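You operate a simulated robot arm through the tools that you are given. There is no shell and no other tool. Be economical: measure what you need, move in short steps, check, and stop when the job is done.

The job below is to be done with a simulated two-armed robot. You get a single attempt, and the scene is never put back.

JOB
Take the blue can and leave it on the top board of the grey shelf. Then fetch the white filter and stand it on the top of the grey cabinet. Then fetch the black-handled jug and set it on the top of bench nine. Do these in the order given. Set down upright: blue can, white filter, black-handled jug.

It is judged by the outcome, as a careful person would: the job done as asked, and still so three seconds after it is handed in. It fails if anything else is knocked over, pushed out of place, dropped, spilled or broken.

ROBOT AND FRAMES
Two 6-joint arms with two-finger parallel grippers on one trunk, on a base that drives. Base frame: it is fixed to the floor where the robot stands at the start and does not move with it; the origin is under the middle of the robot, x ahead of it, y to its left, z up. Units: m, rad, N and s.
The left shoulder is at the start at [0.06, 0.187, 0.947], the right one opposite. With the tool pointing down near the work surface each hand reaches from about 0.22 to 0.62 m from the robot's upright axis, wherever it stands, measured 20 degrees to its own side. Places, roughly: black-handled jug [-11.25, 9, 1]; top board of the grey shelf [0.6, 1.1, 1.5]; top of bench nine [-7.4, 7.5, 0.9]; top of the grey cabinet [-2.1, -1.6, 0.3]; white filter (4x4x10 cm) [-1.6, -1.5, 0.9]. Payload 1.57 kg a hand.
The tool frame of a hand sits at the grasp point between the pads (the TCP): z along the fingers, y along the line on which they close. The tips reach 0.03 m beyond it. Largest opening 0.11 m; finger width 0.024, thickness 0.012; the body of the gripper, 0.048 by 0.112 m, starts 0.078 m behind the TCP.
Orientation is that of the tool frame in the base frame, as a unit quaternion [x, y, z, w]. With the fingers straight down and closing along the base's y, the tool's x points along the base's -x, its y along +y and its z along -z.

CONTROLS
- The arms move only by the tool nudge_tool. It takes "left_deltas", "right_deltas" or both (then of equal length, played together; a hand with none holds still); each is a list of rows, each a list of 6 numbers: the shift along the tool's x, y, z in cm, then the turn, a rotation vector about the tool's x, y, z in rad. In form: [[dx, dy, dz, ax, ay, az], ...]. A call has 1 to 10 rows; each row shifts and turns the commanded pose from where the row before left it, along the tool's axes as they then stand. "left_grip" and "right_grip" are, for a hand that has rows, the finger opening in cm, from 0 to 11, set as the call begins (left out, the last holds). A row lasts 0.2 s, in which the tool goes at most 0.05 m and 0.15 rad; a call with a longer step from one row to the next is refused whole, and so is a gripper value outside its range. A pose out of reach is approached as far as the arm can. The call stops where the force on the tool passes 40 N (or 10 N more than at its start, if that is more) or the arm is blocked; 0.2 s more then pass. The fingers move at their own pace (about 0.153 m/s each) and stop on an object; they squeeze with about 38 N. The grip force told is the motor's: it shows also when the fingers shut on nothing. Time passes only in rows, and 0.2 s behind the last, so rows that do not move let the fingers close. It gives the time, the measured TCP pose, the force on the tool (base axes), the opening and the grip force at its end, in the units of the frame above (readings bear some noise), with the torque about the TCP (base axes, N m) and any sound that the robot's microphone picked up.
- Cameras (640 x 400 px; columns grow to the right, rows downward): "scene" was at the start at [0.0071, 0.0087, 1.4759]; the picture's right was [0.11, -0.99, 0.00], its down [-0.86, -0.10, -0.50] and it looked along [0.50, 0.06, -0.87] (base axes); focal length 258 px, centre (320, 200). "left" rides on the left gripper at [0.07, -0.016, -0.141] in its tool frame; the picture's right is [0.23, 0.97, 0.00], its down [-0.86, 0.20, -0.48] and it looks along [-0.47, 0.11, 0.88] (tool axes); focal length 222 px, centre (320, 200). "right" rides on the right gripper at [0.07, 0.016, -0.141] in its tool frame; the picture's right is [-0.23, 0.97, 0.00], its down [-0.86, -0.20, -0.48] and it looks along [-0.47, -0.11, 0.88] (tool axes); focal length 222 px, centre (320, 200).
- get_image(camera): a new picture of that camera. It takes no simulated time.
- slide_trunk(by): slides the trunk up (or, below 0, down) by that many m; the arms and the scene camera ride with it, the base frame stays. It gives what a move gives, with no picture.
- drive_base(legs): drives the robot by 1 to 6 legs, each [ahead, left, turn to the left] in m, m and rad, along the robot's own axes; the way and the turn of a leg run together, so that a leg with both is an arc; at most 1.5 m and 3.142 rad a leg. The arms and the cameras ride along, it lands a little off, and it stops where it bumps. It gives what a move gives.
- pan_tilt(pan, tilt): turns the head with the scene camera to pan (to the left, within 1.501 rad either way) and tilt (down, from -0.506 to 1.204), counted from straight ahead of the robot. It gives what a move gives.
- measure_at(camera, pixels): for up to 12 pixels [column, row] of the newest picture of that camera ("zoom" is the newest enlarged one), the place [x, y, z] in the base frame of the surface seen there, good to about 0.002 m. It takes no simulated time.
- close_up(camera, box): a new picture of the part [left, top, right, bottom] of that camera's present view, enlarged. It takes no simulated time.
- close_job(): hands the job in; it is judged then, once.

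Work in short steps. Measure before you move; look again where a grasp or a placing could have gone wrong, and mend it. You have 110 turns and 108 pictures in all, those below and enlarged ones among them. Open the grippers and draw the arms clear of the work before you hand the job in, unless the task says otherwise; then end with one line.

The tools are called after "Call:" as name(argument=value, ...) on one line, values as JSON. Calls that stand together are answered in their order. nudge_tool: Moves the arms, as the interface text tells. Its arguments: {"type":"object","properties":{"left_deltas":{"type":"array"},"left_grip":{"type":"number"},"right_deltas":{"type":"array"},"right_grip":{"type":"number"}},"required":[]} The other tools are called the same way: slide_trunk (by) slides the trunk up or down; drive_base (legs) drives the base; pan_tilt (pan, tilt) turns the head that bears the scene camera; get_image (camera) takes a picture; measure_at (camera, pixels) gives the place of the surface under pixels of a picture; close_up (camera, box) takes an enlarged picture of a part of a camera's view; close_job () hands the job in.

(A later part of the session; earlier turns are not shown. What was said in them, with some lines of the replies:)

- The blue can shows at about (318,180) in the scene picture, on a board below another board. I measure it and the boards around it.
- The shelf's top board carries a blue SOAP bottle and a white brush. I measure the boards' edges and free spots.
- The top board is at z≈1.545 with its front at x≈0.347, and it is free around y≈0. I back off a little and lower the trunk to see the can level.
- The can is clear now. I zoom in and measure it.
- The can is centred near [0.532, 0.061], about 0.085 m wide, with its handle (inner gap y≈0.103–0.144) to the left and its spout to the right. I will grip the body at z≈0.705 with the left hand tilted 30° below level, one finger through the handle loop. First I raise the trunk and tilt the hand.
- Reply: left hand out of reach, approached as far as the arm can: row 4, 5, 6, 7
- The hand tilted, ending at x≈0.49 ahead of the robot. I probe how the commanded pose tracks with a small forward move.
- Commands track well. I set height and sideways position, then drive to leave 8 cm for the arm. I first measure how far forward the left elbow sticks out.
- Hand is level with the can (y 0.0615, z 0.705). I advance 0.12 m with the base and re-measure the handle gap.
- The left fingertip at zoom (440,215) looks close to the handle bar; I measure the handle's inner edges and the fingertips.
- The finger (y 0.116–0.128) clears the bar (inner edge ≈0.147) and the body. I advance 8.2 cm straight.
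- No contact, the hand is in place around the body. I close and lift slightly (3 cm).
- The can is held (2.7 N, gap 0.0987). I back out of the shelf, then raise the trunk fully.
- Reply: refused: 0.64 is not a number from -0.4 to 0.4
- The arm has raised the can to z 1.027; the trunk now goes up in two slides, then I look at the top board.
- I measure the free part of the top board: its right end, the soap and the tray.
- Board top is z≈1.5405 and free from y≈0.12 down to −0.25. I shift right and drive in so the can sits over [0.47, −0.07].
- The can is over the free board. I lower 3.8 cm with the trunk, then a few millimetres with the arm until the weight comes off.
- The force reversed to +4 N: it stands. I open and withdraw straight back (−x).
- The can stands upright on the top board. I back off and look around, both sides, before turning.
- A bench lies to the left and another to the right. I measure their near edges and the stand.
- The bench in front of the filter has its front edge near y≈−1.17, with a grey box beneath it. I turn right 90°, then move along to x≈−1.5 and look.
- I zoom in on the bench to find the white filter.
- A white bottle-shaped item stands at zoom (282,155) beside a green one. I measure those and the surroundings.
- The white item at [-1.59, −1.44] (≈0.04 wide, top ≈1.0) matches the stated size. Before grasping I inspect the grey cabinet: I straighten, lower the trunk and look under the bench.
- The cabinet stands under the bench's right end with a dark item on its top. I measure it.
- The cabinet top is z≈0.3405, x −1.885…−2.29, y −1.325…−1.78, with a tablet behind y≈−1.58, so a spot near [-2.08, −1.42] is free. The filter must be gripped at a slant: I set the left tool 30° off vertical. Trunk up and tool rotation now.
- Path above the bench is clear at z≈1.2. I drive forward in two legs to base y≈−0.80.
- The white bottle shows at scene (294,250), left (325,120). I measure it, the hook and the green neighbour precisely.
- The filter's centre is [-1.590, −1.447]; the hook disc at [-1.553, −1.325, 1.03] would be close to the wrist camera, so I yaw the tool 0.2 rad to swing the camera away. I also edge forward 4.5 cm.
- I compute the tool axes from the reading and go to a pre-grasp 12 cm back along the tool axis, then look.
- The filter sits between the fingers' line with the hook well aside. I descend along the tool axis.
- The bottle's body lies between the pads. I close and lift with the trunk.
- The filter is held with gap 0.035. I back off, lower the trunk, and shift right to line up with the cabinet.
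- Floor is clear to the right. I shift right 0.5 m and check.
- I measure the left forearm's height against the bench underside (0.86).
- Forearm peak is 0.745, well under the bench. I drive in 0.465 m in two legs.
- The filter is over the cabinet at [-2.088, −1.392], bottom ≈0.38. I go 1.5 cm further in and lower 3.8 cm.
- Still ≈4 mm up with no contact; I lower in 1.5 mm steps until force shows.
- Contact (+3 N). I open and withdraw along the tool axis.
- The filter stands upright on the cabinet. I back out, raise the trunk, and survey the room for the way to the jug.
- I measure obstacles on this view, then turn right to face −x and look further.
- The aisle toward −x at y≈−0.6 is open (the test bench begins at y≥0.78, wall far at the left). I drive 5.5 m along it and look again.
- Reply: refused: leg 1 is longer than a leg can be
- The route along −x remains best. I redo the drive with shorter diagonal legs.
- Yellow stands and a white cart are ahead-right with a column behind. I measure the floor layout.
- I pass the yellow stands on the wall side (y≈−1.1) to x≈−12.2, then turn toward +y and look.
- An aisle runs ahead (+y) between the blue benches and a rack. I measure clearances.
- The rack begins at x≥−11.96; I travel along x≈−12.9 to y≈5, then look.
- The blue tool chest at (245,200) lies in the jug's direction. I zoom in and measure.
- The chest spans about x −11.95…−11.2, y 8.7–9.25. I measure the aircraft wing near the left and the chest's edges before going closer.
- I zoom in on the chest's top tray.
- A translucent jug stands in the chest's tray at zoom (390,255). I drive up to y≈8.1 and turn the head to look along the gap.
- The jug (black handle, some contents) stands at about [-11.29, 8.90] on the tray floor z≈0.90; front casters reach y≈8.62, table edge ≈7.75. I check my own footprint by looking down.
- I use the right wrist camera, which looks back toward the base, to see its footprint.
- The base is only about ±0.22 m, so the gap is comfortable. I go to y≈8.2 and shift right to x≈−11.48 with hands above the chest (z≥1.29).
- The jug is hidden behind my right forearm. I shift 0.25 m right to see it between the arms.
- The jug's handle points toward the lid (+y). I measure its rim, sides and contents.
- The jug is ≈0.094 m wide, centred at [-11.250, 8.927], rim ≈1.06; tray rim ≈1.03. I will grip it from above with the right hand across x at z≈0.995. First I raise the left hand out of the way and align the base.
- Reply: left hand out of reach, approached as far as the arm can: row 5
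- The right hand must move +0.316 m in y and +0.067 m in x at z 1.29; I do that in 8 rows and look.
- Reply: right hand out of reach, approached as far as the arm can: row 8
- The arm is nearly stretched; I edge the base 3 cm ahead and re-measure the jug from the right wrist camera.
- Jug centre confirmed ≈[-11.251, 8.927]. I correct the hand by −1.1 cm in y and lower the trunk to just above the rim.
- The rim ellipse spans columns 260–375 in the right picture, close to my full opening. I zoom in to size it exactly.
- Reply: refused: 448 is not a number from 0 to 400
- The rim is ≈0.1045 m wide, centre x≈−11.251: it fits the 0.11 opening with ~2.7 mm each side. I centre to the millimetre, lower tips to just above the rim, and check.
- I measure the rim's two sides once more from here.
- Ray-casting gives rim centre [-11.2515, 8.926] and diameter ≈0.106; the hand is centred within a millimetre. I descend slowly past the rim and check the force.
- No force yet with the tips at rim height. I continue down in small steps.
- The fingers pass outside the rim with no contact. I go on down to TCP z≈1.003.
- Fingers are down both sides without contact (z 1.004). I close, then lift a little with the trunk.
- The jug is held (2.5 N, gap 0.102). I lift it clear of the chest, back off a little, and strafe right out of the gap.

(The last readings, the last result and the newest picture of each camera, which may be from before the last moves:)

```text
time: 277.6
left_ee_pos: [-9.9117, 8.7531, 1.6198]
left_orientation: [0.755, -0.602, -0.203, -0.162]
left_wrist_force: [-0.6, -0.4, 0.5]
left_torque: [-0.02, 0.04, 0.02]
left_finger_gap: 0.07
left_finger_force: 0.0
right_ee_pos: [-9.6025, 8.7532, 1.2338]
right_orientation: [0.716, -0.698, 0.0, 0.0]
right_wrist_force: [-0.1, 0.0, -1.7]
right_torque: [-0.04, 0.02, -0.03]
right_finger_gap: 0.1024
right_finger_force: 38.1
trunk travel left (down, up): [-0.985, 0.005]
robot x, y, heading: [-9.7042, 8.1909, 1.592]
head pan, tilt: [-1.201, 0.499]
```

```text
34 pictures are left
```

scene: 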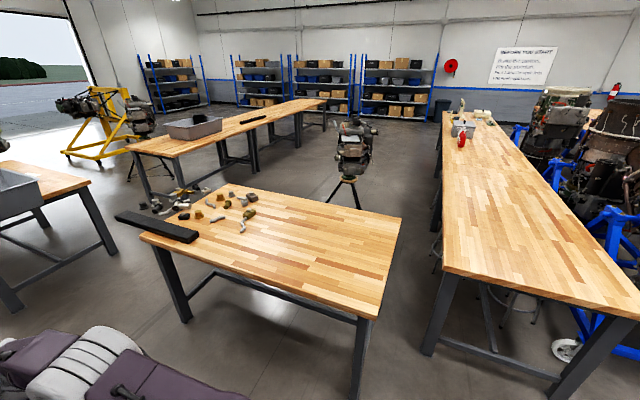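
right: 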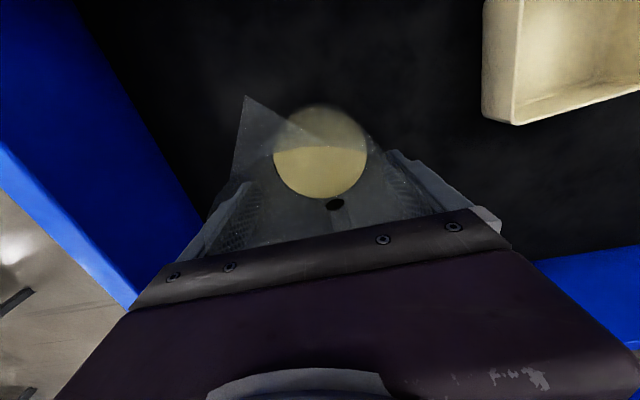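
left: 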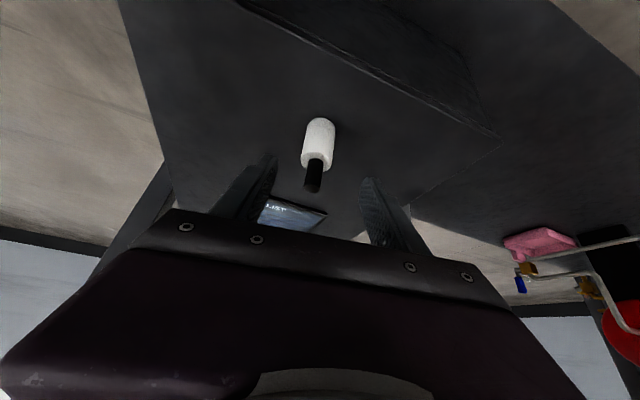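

I measure the two benches to tell which is bench nine (centre ≈[-7.4, 7.5]).

Call:
measure_at(camera="scene", pixels=[[143, 232], [375, 315], [400, 220], [245, 188], [445, 272], [638, 310], [450, 115], [490, 118], [300, 260], [480, 220], [365, 375], [428, 350]])

Call:
close_up(camera="scene", box=[100, 80, 640, 400])

```text
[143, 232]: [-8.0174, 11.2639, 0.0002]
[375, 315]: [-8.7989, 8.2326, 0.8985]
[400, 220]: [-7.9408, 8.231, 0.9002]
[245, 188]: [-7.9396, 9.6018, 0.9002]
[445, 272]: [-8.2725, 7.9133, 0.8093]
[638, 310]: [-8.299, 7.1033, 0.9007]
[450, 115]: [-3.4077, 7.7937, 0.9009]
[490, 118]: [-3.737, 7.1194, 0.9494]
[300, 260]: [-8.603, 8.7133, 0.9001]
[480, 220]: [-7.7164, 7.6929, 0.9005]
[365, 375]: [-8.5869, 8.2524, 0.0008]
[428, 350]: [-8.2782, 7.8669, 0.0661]
```

```text
1.19 times, centred on (370, 240) of scene
```

zoom: 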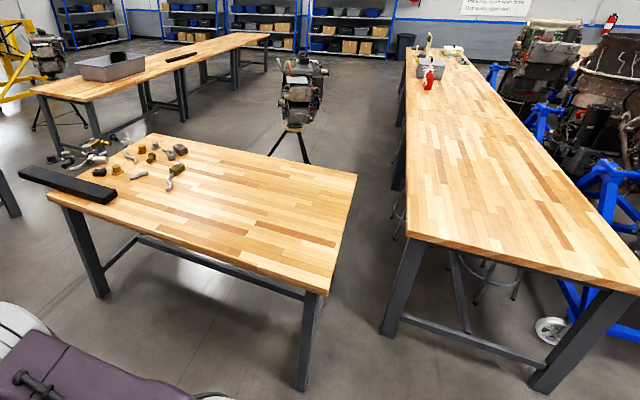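

The right-hand bench starts at x≈−8.30 (y 7.1–7.9); its first table is centred at ≈[-7.4, 7.5], so it is bench nine, and its near end is bare. I turn to face it and line up.

Call:
drive_base(legs=[[0, 0, -1.592], [0, -0.58, 0], [0.6, 0, 0]])

Call:
pan_tilt(pan=-0.1, tilt=0.7)

Call:
get_image(camera="scene")

```text
time: 287.7
left_ee_pos: [-8.5569, 7.7858, 1.6214]
left_orientation: [-0.091, 0.961, 0.024, 0.259]
left_wrist_force: [-1.3, -0.7, 0.5]
left_torque: [-0.01, -0.03, 0.02]
left_finger_gap: 0.0702
left_finger_force: 0.0
right_ee_pos: [-8.5678, 7.4768, 1.235]
right_orientation: [0.004, 1.0, 0.0, 0.001]
right_wrist_force: [-0.2, -0.5, -1.4]
right_torque: [0.0, -0.03, 0.01]
right_finger_gap: 0.1023
right_finger_force: 37.9
trunk travel left (down, up): [-0.985, 0.005]
robot x, y, heading: [-9.1227, 7.6028, -0.007]
head pan, tilt: [-1.201, 0.499]
```

```text
time: 289.0
left_ee_pos: [-8.5554, 7.785, 1.6197]
left_orientation: [-0.092, 0.961, 0.025, 0.259]
left_wrist_force: [-1.3, 0.4, -0.4]
left_torque: [0.0, -0.02, 0.0]
left_finger_gap: 0.07
left_finger_force: 0.1
right_ee_pos: [-8.566, 7.4768, 1.235]
right_orientation: [0.004, 1.0, 0.0, 0.0]
right_wrist_force: [0.0, -0.3, -1.5]
right_torque: [-0.03, -0.02, 0.0]
right_finger_gap: 0.1022
right_finger_force: 38.2
trunk travel left (down, up): [-0.985, 0.005]
robot x, y, heading: [-9.1252, 7.6031, -0.01]
head pan, tilt: [-0.099, 0.7]
```

```text
32 pictures are left
```

scene: 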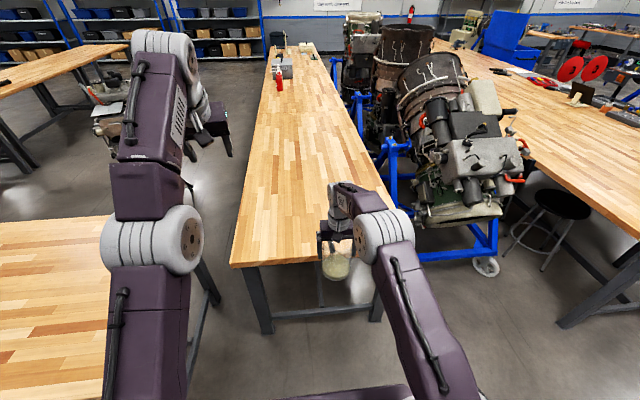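

Aligned with bare bench ahead. I drive 0.5 m forward so the jug hangs over [-8.07, 7.47].

Call:
drive_base(legs=[[0.5, 0, 0]])

Call:
get_image(camera="right")

Call:
measure_at(camera="right", pixels=[[320, 60], [500, 100], [150, 120], [320, 100]])

```text
time: 291.9
left_ee_pos: [-8.0729, 7.7817, 1.6211]
left_orientation: [-0.092, 0.961, 0.025, 0.259]
left_wrist_force: [-0.9, 0.9, -0.1]
left_torque: [-0.02, -0.02, 0.01]
left_finger_gap: 0.0699
left_finger_force: 0.0
right_ee_pos: [-8.0837, 7.4733, 1.2347]
right_orientation: [0.003, 1.0, 0.0, 0.002]
right_wrist_force: [-0.8, 0.1, -1.2]
right_torque: [0.01, 0.01, -0.01]
right_finger_gap: 0.1022
right_finger_force: 38.0
trunk travel left (down, up): [-0.985, 0.005]
robot x, y, heading: [-8.6415, 7.5934, -0.008]
head pan, tilt: [-0.099, 0.7]
```

```text
31 pictures are left
```

right: 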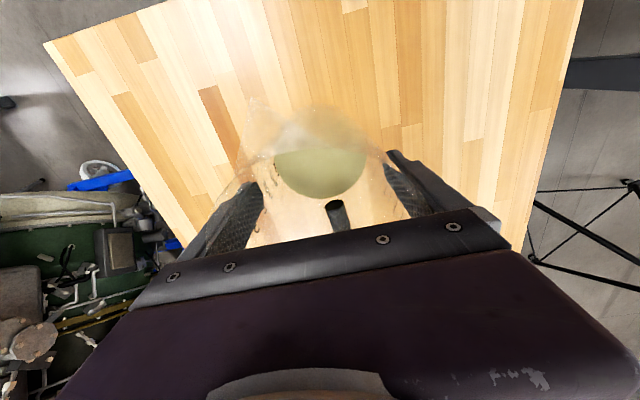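

```text
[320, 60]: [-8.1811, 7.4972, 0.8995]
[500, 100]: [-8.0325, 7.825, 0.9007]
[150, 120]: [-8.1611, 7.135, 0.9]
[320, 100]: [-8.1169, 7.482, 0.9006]
```

The bench is at z 0.900 and clear. The jug's bottom is 0.104 m under the TCP, so I lower 0.222 m with the trunk, then millimetre steps.

Call:
slide_trunk(by=-0.222)

Call:
nudge_tool(right_deltas=[[0, 0, 0.3, 0, 0, 0], [0, 0, 0.2, 0, 0, 0], [0, 0, 0.15, 0, 0, 0], [0, 0, 0, 0, 0, 0]])

```text
time: 294.3
left_ee_pos: [-8.0699, 7.7805, 1.3978]
left_orientation: [-0.093, 0.961, 0.025, 0.258]
left_wrist_force: [-0.1, -0.3, -0.2]
left_torque: [0.0, 0.01, -0.03]
left_finger_gap: 0.0697
left_finger_force: 0.0
right_ee_pos: [-8.0815, 7.4733, 1.0123]
right_orientation: [0.004, 1.0, -0.001, 0.0]
right_wrist_force: [0.8, -0.1, -1.0]
right_torque: [0.0, 0.02, -0.01]
right_finger_gap: 0.1023
right_finger_force: 37.9
trunk travel left (down, up): [-0.763, 0.227]
robot x, y, heading: [-8.6426, 7.6028, -0.01]
head pan, tilt: [-0.099, 0.7]
```

```text
time: 295.3
left_ee_pos: [-8.07, 7.7816, 1.399]
left_orientation: [-0.092, 0.961, 0.025, 0.258]
left_wrist_force: [-0.7, -0.5, -0.1]
left_torque: [-0.01, 0.01, 0.0]
left_finger_gap: 0.0703
left_finger_force: 0.1
right_ee_pos: [-8.0817, 7.4727, 1.005]
right_orientation: [0.003, 1.0, 0.0, 0.0]
right_wrist_force: [0.1, -0.2, -2.1]
right_torque: [0.02, 0.02, -0.01]
right_finger_gap: 0.1021
right_finger_force: 37.6
trunk travel left (down, up): [-0.763, 0.227]
robot x, y, heading: [-8.6383, 7.5949, -0.009]
head pan, tilt: [-0.099, 0.7]
```

Still carrying the weight at z 1.005; I go down a few more millimetres.

Call:
nudge_tool(right_deltas=[[0, 0, 0.12, 0, 0, 0], [0, 0, 0.12, 0, 0, 0], [0, 0, 0, 0, 0, 0]])

```text
time: 296.1
left_ee_pos: [-8.0733, 7.7812, 1.4]
left_orientation: [-0.092, 0.961, 0.025, 0.259]
left_wrist_force: [0.1, -0.1, -0.3]
left_torque: [0.02, -0.01, 0.0]
left_finger_gap: 0.0702
left_finger_force: 0.0
right_ee_pos: [-8.082, 7.4724, 1.0042]
right_orientation: [0.003, 1.0, 0.001, 0.001]
right_wrist_force: [1.4, -2.4, 12.7]
right_torque: [-0.12, 0.54, 0.11]
right_finger_gap: 0.1019
right_finger_force: 38.1
trunk travel left (down, up): [-0.763, 0.227]
robot x, y, heading: [-8.642, 7.5979, -0.013]
head pan, tilt: [-0.099, 0.7]
```

Firm contact (12.7 N). I ease up a millimetre, open, and check before withdrawing.

Call:
nudge_tool(right_deltas=[[0, 0, -0.08, 0, 0, 0], [0, 0, 0, 0, 0, 0]])

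Call:
nudge_tool(right_deltas=[[0, 0, 0, 0, 0, 0], [0, 0, 0, 0, 0, 0], [0, 0, 0, 0, 0, 0]], right_grip=11)

Call:
get_image(camera="right")

```text
time: 296.7
left_ee_pos: [-8.0715, 7.7811, 1.3993]
left_orientation: [-0.093, 0.961, 0.025, 0.258]
left_wrist_force: [0.3, 0.3, 0.7]
left_torque: [0.0, 0.03, 0.0]
left_finger_gap: 0.0697
left_finger_force: 0.0
right_ee_pos: [-8.0807, 7.4717, 1.0048]
right_orientation: [0.003, 1.0, 0.0, 0.001]
right_wrist_force: [2.3, 0.1, 6.8]
right_torque: [-0.12, -0.08, 0.06]
right_finger_gap: 0.1022
right_finger_force: 38.4
trunk travel left (down, up): [-0.763, 0.227]
robot x, y, heading: [-8.642, 7.6009, -0.009]
head pan, tilt: [-0.099, 0.7]
```

```text
time: 297.5
left_ee_pos: [-8.0706, 7.7811, 1.3988]
left_orientation: [-0.091, 0.962, 0.025, 0.258]
left_wrist_force: [0.5, -0.2, 0.3]
left_torque: [0.01, -0.02, -0.01]
left_finger_gap: 0.0701
left_finger_force: 0.1
right_ee_pos: [-8.0808, 7.4721, 1.0042]
right_orientation: [0.004, 1.0, 0.0, -0.001]
right_wrist_force: [0.0, 0.0, -0.4]
right_torque: [-0.01, -0.06, 0.01]
right_finger_gap: 0.1098
right_finger_force: 0.1
trunk travel left (down, up): [-0.763, 0.227]
robot x, y, heading: [-8.6428, 7.6009, -0.01]
head pan, tilt: [-0.099, 0.7]
```

```text
30 pictures are left
```

right: 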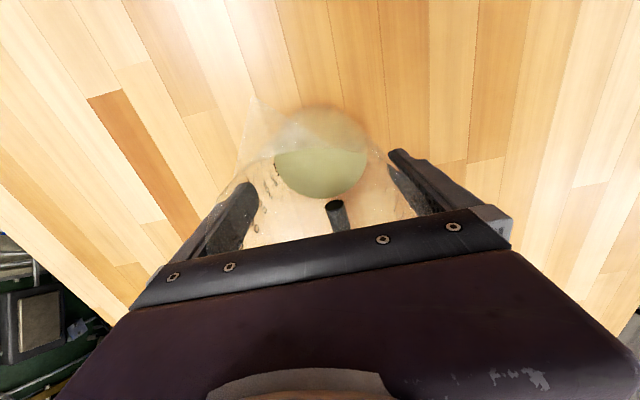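

The jug stands free between open fingers. I withdraw straight up in small steps, watching the force.

Call:
nudge_tool(right_deltas=[[0, 0, -0.5, 0, 0, 0], [0, 0, -0.7, 0, 0, 0], [0, 0, -0.7, 0, 0, 0], [0, 0, -0.7, 0, 0, 0], [0, 0, -0.7, 0, 0, 0], [0, 0, 0, 0, 0, 0]])

Call:
close_up(camera="right", box=[200, 80, 440, 250])

```text
time: 298.9
left_ee_pos: [-8.0717, 7.7801, 1.3987]
left_orientation: [-0.091, 0.962, 0.025, 0.258]
left_wrist_force: [-0.7, 0.3, 0.2]
left_torque: [-0.02, -0.04, 0.0]
left_finger_gap: 0.0699
left_finger_force: 0.0
right_ee_pos: [-8.0809, 7.4724, 1.0378]
right_orientation: [0.004, 1.0, 0.0, 0.001]
right_wrist_force: [0.9, -0.3, -0.8]
right_torque: [-0.02, 0.03, 0.03]
right_finger_gap: 0.11
right_finger_force: 0.1
trunk travel left (down, up): [-0.763, 0.227]
robot x, y, heading: [-8.642, 7.5967, -0.01]
head pan, tilt: [-0.099, 0.7]
```

```text
2.35 times, centred on (320, 165) of right
```

zoom: 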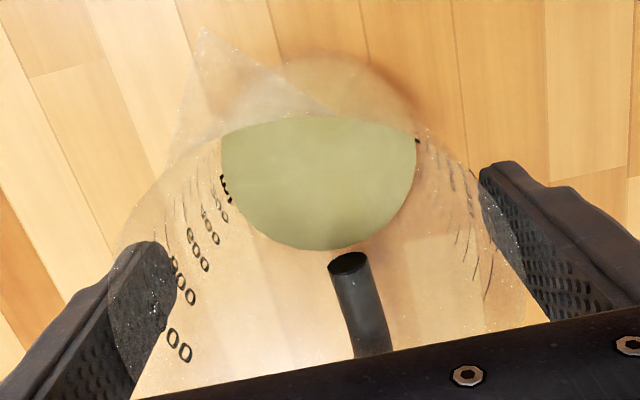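

No drag. I continue up past the rim and well clear.

Call:
nudge_tool(right_deltas=[[0, 0, -0.7, 0, 0, 0], [0, 0, -0.7, 0, 0, 0], [0, 0, -0.7, 0, 0, 0], [0, 0, -0.7, 0, 0, 0], [0, 0, -0.7, 0, 0, 0], [0, 0, -0.7, 0, 0, 0], [0, 0, -1.0, 0, 0, 0], [0, 0, -1.5, 0, 0, 0], [0, 0, 0, 0, 0, 0]])

Call:
slide_trunk(by=0.15)

Call:
get_image(camera="right")

```text
time: 300.9
left_ee_pos: [-8.0718, 7.7813, 1.3983]
left_orientation: [-0.091, 0.962, 0.024, 0.258]
left_wrist_force: [-0.4, -0.3, -0.2]
left_torque: [-0.01, 0.0, 0.0]
left_finger_gap: 0.0702
left_finger_force: 0.0
right_ee_pos: [-8.0828, 7.4733, 1.103]
right_orientation: [0.003, 1.0, 0.001, 0.001]
right_wrist_force: [-0.5, 1.0, 0.0]
right_torque: [-0.03, 0.03, 0.02]
right_finger_gap: 0.1098
right_finger_force: 0.1
trunk travel left (down, up): [-0.763, 0.227]
robot x, y, heading: [-8.6401, 7.6002, -0.01]
head pan, tilt: [-0.099, 0.7]
```

```text
time: 302.6
left_ee_pos: [-8.0704, 7.7814, 1.5479]
left_orientation: [-0.091, 0.961, 0.025, 0.258]
left_wrist_force: [-0.1, 0.2, 0.3]
left_torque: [0.02, 0.06, -0.06]
left_finger_gap: 0.0703
left_finger_force: 0.1
right_ee_pos: [-8.0824, 7.4722, 1.2533]
right_orientation: [0.004, 1.0, 0.001, -0.001]
right_wrist_force: [-0.1, 0.3, 0.7]
right_torque: [-0.01, 0.03, 0.02]
right_finger_gap: 0.1099
right_finger_force: 0.1
trunk travel left (down, up): [-0.913, 0.077]
robot x, y, heading: [-8.6403, 7.5943, -0.008]
head pan, tilt: [-0.099, 0.7]
```

```text
28 pictures are left
```

right: 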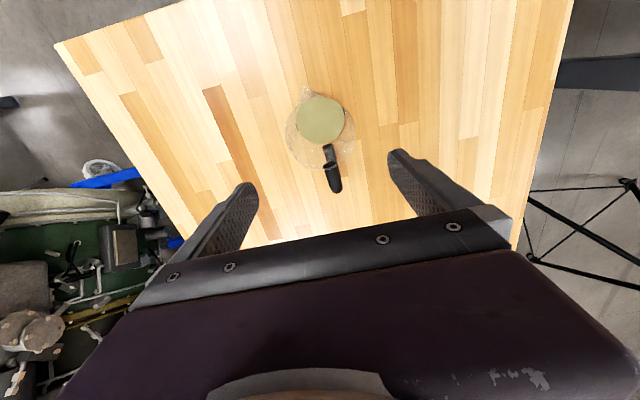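

The jug stands upright on bench nine. I back the robot away and take a last look.

Call:
drive_base(legs=[[-0.6, 0, 0]])

Call:
pan_tilt(pan=0.0, tilt=0.6)

Call:
get_image(camera="scene")

```text
time: 306.0
left_ee_pos: [-8.6707, 7.7859, 1.5473]
left_orientation: [-0.09, 0.962, 0.025, 0.258]
left_wrist_force: [0.3, 0.2, -0.5]
left_torque: [0.0, 0.03, 0.0]
left_finger_gap: 0.0702
left_finger_force: 0.1
right_ee_pos: [-8.6838, 7.4771, 1.2523]
right_orientation: [0.005, 1.0, -0.001, -0.001]
right_wrist_force: [1.5, 0.0, -0.1]
right_torque: [0.01, 0.03, 0.03]
right_finger_gap: 0.1099
right_finger_force: 0.2
trunk travel left (down, up): [-0.913, 0.077]
robot x, y, heading: [-9.2451, 7.6019, -0.014]
head pan, tilt: [-0.099, 0.7]
```

```text
time: 306.7
left_ee_pos: [-8.6706, 7.7858, 1.5488]
left_orientation: [-0.09, 0.962, 0.024, 0.258]
left_wrist_force: [-0.7, 0.2, 0.0]
left_torque: [0.0, 0.0, 0.01]
left_finger_gap: 0.0703
left_finger_force: 0.0
right_ee_pos: [-8.6841, 7.4772, 1.2524]
right_orientation: [0.005, 1.0, 0.0, 0.0]
right_wrist_force: [-0.2, -0.1, 0.2]
right_torque: [0.02, 0.02, -0.02]
right_finger_gap: 0.1101
right_finger_force: 0.0
trunk travel left (down, up): [-0.913, 0.077]
robot x, y, heading: [-9.2439, 7.6057, -0.013]
head pan, tilt: [0.0, 0.6]
```

```text
27 pictures are left
```

scene: 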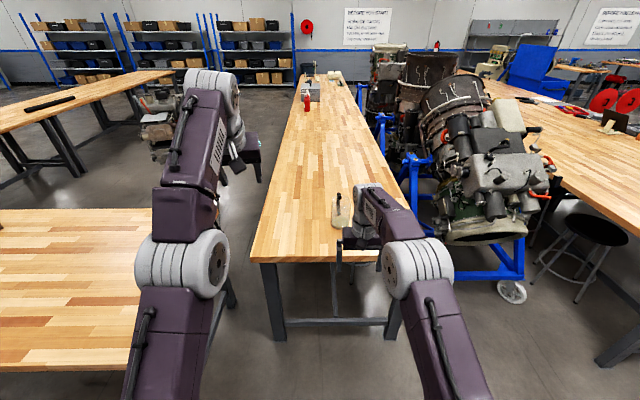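

The jug stands upright on the bench at (340,210), both hands are clear and open, and the earlier two items were seen standing; I hand the job in.

Call:
close_job()

```text
The job is handed in.
```

The blue can is on the shelf's top board, the white filter on the grey cabinet and the black-handled jug on bench nine. They were placed in that order, all upright, and the job is handed in.
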